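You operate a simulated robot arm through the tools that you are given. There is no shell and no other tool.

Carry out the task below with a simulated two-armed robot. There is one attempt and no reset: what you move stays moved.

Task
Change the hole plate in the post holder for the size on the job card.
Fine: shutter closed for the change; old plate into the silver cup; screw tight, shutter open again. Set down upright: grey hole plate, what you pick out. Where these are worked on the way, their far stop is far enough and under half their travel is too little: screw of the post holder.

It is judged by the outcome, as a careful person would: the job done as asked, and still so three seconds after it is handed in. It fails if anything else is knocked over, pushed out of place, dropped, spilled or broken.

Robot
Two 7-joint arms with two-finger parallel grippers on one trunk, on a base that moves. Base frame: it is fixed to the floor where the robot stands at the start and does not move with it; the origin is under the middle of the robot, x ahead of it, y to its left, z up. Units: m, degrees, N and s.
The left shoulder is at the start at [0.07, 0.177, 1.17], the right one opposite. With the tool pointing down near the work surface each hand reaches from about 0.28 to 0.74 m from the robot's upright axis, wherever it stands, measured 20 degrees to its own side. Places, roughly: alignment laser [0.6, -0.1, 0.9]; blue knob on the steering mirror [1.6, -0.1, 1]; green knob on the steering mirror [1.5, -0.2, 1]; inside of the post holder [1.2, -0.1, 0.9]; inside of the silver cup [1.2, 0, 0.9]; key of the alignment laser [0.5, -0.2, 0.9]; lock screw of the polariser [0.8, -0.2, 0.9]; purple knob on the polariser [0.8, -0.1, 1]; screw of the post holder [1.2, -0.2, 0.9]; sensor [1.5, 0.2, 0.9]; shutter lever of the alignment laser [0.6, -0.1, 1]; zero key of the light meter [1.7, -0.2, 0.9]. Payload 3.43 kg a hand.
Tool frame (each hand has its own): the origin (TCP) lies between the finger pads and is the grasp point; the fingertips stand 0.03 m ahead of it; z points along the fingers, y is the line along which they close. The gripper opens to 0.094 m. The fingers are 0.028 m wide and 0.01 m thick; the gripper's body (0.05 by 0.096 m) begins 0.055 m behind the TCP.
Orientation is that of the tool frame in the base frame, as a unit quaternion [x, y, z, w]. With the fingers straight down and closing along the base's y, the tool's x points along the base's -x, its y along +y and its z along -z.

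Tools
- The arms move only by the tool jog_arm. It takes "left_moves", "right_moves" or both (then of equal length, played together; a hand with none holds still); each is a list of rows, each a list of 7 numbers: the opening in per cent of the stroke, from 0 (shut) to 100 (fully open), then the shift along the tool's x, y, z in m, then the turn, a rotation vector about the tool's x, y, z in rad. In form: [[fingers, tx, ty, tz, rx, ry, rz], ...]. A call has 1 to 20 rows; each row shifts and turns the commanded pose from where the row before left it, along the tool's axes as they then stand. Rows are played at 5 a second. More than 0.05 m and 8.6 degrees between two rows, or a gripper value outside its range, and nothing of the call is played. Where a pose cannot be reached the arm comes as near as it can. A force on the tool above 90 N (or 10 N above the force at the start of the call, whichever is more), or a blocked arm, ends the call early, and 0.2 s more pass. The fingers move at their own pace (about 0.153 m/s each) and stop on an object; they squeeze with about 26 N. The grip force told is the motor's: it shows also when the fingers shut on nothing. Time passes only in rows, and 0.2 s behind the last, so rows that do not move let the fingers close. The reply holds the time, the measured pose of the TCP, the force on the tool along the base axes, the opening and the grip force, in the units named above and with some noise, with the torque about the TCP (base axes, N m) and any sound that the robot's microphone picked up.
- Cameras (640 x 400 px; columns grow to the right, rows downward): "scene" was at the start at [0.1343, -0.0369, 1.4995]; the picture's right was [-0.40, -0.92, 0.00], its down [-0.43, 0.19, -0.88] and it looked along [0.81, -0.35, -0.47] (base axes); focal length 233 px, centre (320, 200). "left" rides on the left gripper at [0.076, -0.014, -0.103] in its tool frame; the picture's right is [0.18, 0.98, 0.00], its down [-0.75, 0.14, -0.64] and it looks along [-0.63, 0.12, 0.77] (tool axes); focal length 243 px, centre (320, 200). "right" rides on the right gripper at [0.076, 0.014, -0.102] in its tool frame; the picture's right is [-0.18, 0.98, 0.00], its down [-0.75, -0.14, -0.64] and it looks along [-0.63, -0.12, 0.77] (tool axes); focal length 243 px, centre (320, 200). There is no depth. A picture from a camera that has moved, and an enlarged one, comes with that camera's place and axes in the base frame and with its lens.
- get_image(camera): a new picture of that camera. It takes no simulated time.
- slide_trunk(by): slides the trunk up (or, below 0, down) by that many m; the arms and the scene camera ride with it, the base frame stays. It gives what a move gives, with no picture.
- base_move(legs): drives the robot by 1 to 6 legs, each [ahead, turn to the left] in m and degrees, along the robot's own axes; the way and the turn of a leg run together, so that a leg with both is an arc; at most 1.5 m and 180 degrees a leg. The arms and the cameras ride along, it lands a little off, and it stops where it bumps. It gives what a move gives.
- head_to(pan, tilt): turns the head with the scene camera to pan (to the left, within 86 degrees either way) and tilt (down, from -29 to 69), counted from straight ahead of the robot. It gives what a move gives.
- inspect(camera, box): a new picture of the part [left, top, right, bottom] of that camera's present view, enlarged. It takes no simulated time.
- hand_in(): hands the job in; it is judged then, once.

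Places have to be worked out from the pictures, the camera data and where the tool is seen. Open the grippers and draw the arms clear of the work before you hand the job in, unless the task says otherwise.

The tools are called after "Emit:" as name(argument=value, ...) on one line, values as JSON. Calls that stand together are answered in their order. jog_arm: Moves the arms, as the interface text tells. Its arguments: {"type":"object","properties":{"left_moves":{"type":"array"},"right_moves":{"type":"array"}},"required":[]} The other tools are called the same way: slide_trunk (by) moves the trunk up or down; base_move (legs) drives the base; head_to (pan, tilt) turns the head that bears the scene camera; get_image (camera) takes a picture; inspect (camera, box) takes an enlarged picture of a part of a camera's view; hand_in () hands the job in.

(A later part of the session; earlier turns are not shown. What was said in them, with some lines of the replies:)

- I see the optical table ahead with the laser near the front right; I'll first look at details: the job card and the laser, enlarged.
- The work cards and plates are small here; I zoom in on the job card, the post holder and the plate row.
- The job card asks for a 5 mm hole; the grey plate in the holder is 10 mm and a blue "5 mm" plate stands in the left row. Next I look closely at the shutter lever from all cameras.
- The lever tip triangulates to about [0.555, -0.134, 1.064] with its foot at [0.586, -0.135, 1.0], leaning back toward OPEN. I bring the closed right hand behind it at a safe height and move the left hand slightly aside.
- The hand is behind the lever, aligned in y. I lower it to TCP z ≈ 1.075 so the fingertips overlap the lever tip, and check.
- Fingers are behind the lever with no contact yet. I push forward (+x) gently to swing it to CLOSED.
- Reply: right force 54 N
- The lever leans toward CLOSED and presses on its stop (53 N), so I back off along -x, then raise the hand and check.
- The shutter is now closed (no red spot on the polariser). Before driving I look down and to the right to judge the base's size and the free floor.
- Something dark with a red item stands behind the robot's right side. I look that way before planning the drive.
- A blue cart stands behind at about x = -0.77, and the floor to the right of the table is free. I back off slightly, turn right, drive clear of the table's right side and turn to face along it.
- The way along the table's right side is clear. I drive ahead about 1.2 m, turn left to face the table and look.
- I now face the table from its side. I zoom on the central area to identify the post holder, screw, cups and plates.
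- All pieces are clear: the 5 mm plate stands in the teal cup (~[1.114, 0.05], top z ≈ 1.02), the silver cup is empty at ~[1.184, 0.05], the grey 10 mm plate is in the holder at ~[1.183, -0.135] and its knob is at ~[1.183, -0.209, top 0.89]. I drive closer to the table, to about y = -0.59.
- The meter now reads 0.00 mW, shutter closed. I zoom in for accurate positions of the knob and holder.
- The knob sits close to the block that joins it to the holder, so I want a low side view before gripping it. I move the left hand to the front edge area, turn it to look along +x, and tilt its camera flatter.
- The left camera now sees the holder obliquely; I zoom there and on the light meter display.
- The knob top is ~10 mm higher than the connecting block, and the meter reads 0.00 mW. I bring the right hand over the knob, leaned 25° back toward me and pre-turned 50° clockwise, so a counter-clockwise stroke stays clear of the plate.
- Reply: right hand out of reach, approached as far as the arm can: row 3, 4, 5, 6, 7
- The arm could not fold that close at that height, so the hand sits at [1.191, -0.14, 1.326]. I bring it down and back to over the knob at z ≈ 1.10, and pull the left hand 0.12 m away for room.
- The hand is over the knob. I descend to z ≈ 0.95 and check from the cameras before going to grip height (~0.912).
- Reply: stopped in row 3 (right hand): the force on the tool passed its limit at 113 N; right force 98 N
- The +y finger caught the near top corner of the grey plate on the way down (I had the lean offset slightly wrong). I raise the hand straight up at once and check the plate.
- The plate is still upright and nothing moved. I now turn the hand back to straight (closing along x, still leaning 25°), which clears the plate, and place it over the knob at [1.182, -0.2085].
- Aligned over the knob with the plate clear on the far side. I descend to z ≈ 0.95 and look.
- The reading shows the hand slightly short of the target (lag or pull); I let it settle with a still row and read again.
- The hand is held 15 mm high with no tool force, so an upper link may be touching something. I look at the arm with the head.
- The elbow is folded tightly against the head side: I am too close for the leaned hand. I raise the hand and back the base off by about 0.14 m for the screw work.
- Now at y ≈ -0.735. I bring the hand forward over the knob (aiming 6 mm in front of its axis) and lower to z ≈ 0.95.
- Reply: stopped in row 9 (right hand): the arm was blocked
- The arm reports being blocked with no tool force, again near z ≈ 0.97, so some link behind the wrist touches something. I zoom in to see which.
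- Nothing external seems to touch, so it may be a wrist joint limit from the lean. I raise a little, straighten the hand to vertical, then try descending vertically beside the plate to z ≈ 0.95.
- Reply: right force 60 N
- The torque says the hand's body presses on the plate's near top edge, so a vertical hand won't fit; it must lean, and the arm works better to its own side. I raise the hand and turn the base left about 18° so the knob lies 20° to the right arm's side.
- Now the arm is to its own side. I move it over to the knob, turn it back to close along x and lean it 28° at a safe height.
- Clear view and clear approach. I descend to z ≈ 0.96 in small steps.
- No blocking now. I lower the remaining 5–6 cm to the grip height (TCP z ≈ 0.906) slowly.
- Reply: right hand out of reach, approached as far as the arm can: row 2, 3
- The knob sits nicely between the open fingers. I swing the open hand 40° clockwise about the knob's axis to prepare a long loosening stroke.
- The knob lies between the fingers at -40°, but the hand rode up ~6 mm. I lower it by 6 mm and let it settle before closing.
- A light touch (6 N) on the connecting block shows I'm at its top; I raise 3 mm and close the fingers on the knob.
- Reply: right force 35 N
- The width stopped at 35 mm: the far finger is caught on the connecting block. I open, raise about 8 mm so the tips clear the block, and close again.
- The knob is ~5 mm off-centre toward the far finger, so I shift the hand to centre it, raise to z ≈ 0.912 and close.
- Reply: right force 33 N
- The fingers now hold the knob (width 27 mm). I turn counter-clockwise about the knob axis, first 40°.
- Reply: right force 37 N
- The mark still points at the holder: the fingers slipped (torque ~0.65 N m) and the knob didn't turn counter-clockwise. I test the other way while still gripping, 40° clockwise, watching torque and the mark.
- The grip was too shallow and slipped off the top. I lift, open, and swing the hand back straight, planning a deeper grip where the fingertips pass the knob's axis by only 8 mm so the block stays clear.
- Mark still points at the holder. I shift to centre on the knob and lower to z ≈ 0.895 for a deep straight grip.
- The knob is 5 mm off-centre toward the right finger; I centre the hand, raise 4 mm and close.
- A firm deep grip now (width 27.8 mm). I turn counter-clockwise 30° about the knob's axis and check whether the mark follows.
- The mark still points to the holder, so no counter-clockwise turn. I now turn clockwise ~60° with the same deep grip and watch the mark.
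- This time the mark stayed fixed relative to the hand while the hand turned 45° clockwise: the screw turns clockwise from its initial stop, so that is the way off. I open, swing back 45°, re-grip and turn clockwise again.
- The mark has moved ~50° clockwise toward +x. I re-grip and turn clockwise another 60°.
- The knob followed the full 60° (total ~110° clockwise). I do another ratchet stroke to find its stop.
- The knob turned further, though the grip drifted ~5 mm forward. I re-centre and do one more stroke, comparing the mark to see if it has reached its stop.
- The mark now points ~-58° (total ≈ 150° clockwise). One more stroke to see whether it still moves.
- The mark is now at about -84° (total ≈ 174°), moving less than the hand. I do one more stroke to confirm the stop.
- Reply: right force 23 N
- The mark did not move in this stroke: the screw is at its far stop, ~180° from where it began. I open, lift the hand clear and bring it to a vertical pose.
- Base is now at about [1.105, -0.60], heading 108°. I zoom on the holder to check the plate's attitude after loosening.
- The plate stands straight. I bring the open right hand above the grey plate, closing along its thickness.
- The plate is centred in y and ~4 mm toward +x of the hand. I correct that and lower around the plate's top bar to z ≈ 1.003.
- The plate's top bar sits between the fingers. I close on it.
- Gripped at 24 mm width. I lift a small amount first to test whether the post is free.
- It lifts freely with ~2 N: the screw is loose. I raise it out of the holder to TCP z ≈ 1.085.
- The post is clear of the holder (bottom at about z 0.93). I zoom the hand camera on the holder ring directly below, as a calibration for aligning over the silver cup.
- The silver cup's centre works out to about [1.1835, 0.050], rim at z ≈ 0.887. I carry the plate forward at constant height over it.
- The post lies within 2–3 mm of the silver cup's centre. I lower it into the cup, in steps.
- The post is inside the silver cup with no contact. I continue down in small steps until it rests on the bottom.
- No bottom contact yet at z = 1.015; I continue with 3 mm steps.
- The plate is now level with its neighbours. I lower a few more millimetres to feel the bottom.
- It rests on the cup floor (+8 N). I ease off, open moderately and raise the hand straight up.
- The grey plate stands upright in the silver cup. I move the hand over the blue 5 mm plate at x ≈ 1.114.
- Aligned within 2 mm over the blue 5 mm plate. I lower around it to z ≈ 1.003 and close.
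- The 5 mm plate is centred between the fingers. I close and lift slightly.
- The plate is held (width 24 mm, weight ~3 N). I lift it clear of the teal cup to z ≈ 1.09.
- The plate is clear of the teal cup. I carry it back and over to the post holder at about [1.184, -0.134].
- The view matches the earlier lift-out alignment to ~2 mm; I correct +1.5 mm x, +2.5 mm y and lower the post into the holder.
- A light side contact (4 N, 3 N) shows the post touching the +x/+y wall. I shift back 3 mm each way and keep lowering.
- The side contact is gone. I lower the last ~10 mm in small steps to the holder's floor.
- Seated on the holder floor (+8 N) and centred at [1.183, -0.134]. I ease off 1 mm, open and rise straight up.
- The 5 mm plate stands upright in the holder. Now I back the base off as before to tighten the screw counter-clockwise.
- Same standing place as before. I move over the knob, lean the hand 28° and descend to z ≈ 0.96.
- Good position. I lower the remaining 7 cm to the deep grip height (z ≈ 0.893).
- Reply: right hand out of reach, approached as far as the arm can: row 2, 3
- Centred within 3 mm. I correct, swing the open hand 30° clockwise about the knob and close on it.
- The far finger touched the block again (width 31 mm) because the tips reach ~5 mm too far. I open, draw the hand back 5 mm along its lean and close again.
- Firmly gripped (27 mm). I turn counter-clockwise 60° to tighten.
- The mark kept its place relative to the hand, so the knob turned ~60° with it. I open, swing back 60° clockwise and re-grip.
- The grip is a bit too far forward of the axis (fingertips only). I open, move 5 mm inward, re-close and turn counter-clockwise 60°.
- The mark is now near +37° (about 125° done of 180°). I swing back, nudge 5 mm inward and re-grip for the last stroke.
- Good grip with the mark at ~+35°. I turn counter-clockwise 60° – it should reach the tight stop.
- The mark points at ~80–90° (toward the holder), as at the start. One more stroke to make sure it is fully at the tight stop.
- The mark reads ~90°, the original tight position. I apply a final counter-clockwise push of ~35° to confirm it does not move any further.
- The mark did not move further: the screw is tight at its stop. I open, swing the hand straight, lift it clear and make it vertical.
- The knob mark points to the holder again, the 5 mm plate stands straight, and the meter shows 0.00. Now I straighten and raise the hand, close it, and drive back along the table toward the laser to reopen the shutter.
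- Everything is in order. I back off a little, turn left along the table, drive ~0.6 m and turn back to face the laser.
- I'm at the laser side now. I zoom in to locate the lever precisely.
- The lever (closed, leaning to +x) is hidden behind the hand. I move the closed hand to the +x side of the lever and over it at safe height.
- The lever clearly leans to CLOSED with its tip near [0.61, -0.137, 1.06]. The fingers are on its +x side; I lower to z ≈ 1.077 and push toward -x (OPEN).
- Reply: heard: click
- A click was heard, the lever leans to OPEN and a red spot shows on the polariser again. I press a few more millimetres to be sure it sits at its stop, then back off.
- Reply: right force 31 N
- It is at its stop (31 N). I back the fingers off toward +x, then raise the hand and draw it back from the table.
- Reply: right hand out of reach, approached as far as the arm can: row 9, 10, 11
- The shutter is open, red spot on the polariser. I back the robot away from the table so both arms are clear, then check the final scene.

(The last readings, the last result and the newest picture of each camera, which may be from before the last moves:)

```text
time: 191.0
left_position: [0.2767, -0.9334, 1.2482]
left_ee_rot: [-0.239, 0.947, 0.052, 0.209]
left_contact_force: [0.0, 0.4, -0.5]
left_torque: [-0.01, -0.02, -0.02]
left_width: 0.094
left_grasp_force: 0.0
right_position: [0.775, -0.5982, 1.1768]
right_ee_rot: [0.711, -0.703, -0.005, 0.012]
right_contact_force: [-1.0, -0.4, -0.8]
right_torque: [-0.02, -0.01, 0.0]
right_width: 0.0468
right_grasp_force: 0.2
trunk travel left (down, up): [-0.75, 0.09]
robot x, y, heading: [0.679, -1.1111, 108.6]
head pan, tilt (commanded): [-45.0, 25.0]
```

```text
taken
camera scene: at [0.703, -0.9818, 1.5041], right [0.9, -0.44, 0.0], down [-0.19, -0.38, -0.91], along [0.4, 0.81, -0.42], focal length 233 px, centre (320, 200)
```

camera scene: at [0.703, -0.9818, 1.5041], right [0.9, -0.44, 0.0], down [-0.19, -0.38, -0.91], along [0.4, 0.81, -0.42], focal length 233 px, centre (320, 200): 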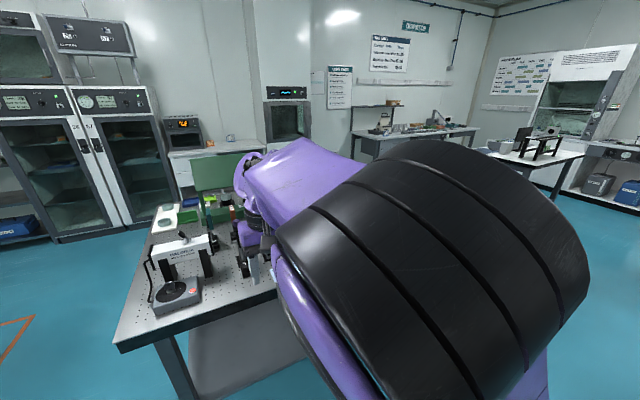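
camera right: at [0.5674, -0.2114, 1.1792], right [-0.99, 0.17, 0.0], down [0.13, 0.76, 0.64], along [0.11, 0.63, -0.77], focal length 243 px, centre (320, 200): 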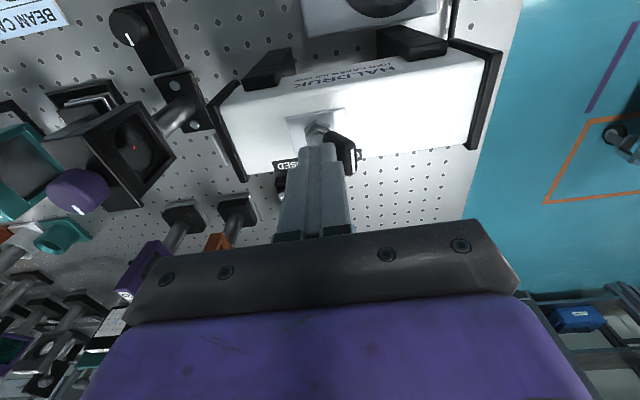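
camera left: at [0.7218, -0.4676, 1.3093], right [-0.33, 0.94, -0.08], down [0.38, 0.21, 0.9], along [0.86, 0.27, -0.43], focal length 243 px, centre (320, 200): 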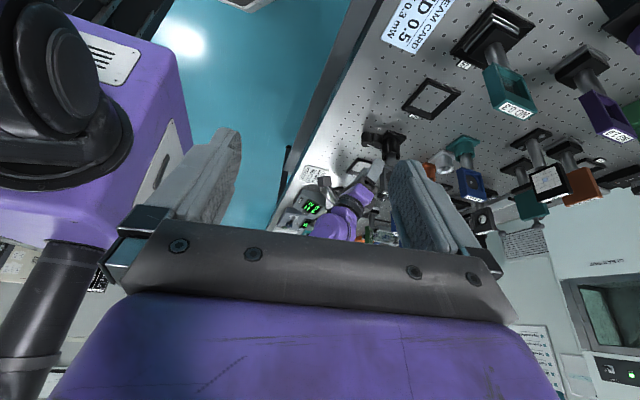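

The right elbow blocks the view; I turn the base right so the table lies to my left and look again.

Emit:
base_move(legs=[[0, -60]])

Emit:
head_to(pan=15, tilt=25)

Emit:
get_image(camera="scene")

```text
time: 194.0
left_position: [0.632, -0.6755, 1.248]
left_ee_rot: [0.266, 0.94, -0.058, 0.207]
left_contact_force: [-0.5, -0.5, -0.6]
left_torque: [-0.01, 0.01, -0.01]
left_width: 0.0938
left_grasp_force: 0.2
right_position: [1.1692, -0.9387, 1.1777]
right_ee_rot: [-0.265, 0.964, 0.009, -0.007]
right_contact_force: [0.2, -0.7, -1.3]
right_torque: [-0.02, 0.01, -0.01]
right_width: 0.047
right_grasp_force: 0.1
trunk travel left (down, up): [-0.75, 0.09]
robot x, y, heading: [0.6777, -1.114, 49.0]
head pan, tilt (commanded): [-45.0, 25.0]
```

```text
time: 195.3
left_position: [0.6328, -0.6762, 1.2478]
left_ee_rot: [0.266, 0.94, -0.059, 0.206]
left_contact_force: [-0.2, -0.4, -0.4]
left_torque: [-0.01, -0.02, -0.01]
left_width: 0.0939
left_grasp_force: 0.0
right_position: [1.1719, -0.9381, 1.177]
right_ee_rot: [-0.264, 0.965, 0.01, -0.008]
right_contact_force: [-0.2, -0.1, 0.0]
right_torque: [-0.02, 0.01, 0.01]
right_width: 0.0471
right_grasp_force: 0.0
trunk travel left (down, up): [-0.75, 0.09]
robot x, y, heading: [0.6777, -1.1109, 48.9]
head pan, tilt (commanded): [15.0, 25.0]
```

```text
taken
camera scene: at [0.7526, -0.9916, 1.5041], right [0.9, -0.44, 0.0], down [-0.19, -0.38, -0.91], along [0.4, 0.81, -0.42], focal length 233 px, centre (320, 200)
```

scene: 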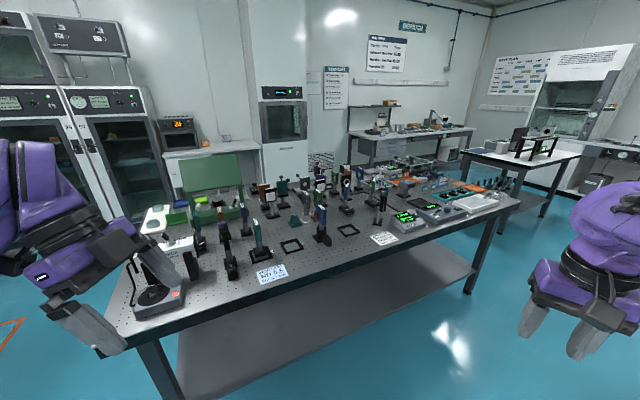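

Clear view. I zoom in on the holder, cups, meter and laser to verify the final state.

Emit:
inspect(camera="scene", box=[280, 175, 360, 250])

Emit:
inspect(camera="scene", box=[370, 180, 450, 250])

Emit:
inspect(camera="scene", box=[110, 200, 270, 310])

Emit:
inspect(camera="scene", box=[305, 195, 335, 250])

```text
5.33 times, centred on (320, 212) of scene
camera zoom: at [0.7526, -0.9916, 1.5041], right [0.9, -0.44, 0.0], down [-0.19, -0.38, -0.91], along [0.4, 0.81, -0.42], focal length 1240 px, centre (320, 133)
```

zoom: 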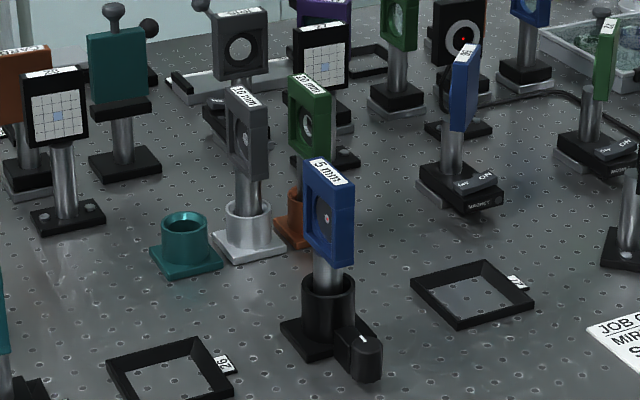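

```text
5.71 times, centred on (410, 215) of scene
camera zoom: at [0.7526, -0.9916, 1.5041], right [0.9, -0.44, 0.0], down [-0.19, -0.38, -0.91], along [0.4, 0.81, -0.42], focal length 1329 px, centre (-194, 114)
```

zoom: 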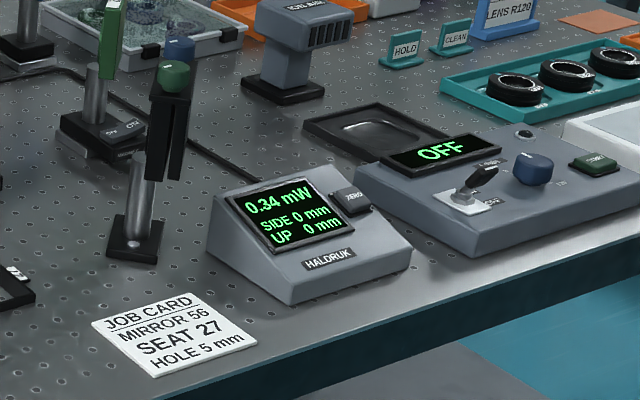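

```text
3.64 times, centred on (190, 255) of scene
camera zoom: at [0.7526, -0.9916, 1.5041], right [0.9, -0.44, 0.0], down [-0.19, -0.38, -0.91], along [0.4, 0.81, -0.42], focal length 846 px, centre (793, 0)
```

zoom: 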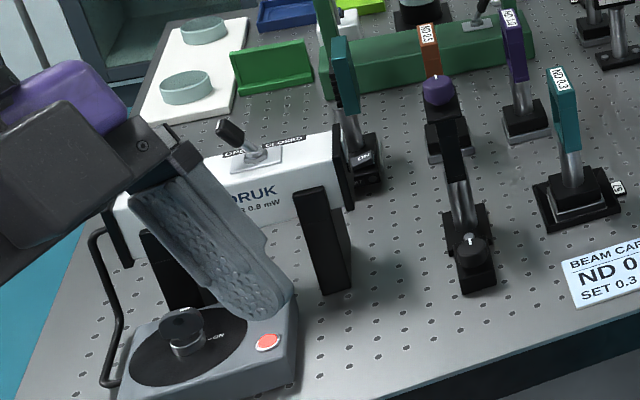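

```text
7.27 times, centred on (320, 222) of scene
camera zoom: at [0.7526, -0.9916, 1.5041], right [0.9, -0.44, 0.0], down [-0.19, -0.38, -0.91], along [0.4, 0.81, -0.42], focal length 1692 px, centre (320, 36)
```

zoom: 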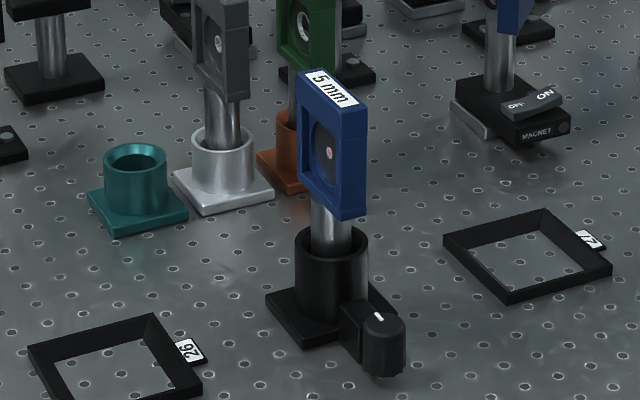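

The meter reads 0.34 mW with SIDE 0 / UP 0, the beam passes the 5 mm hole, the grey plate stands in the silver cup, the knob mark points to the holder and the lever is at OPEN. I open the right gripper fully and let things settle before handing in.

Emit:
jog_arm(right_moves=[[100, 0, 0, 0, 0, 0, 0], [100, 0, 0, 0, 0, 0, 0], [100, 0, 0, 0, 0, 0, 0], [100, 0, 0, 0, 0, 0, 0], [100, 0, 0, 0, 0, 0, 0]])

Emit:
inspect(camera="scene", box=[280, 175, 360, 250])

```text
time: 196.5
left_position: [0.6309, -0.6755, 1.2474]
left_ee_rot: [0.266, 0.94, -0.058, 0.207]
left_contact_force: [-0.3, 0.1, 0.6]
left_torque: [0.0, 0.0, -0.02]
left_width: 0.0941
left_grasp_force: 0.2
right_position: [1.1709, -0.9389, 1.1784]
right_ee_rot: [-0.265, 0.964, 0.01, -0.008]
right_contact_force: [-0.3, 0.5, 0.1]
right_torque: [0.01, 0.01, -0.03]
right_width: 0.094
right_grasp_force: 0.0
trunk travel left (down, up): [-0.75, 0.09]
robot x, y, heading: [0.6807, -1.1109, 48.8]
head pan, tilt (commanded): [15.0, 25.0]
```

```text
5.33 times, centred on (320, 212) of scene
camera zoom: at [0.7524, -0.9916, 1.5041], right [0.9, -0.44, 0.0], down [-0.19, -0.38, -0.91], along [0.4, 0.81, -0.42], focal length 1240 px, centre (320, 133)
```

zoom: 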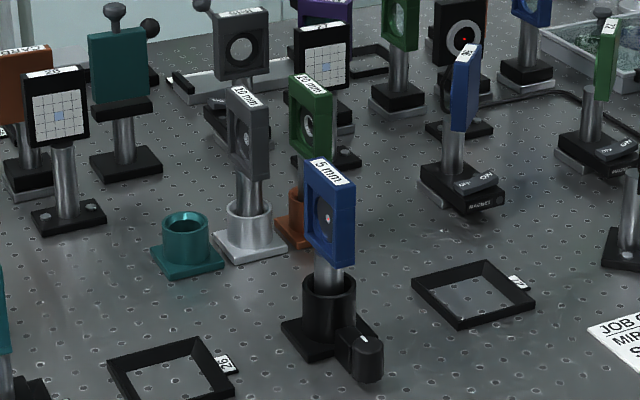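

Everything is stable: the 5 mm plate is clamped upright, the grey 10 mm plate stands upright in the silver cup, the screw is tight, the shutter is open, and both arms are clear with open grippers. I hand the job in.

Emit:
hand_in()

```text
The job is handed in.
```

The 5 mm hole plate from the job card is now in the post holder, and the job is handed in.

- **Shutter:** I closed it before the change (the meter read 0.00 mW) and opened it again at the end. The meter now reads 0.34 mW with SIDE 0 and UP 0.
- **Old plate:** The grey 10 mm plate stands upright in the silver cup.
- **Screw:** It is back at its tight stop, with its mark pointing at the holder as it did at the start. On this holder, clockwise loosens and counter-clockwise tightens. I turned it the full 180° each way.
- **Contact along the way:** While finding a way to reach the knob, the right hand pressed on the top of the grey plate twice, once at up to 113 N and once at about 59 N. The plate stayed upright, and nothing looked moved or damaged in the views afterwards.

Both grippers are open and the arms are clear of the table.
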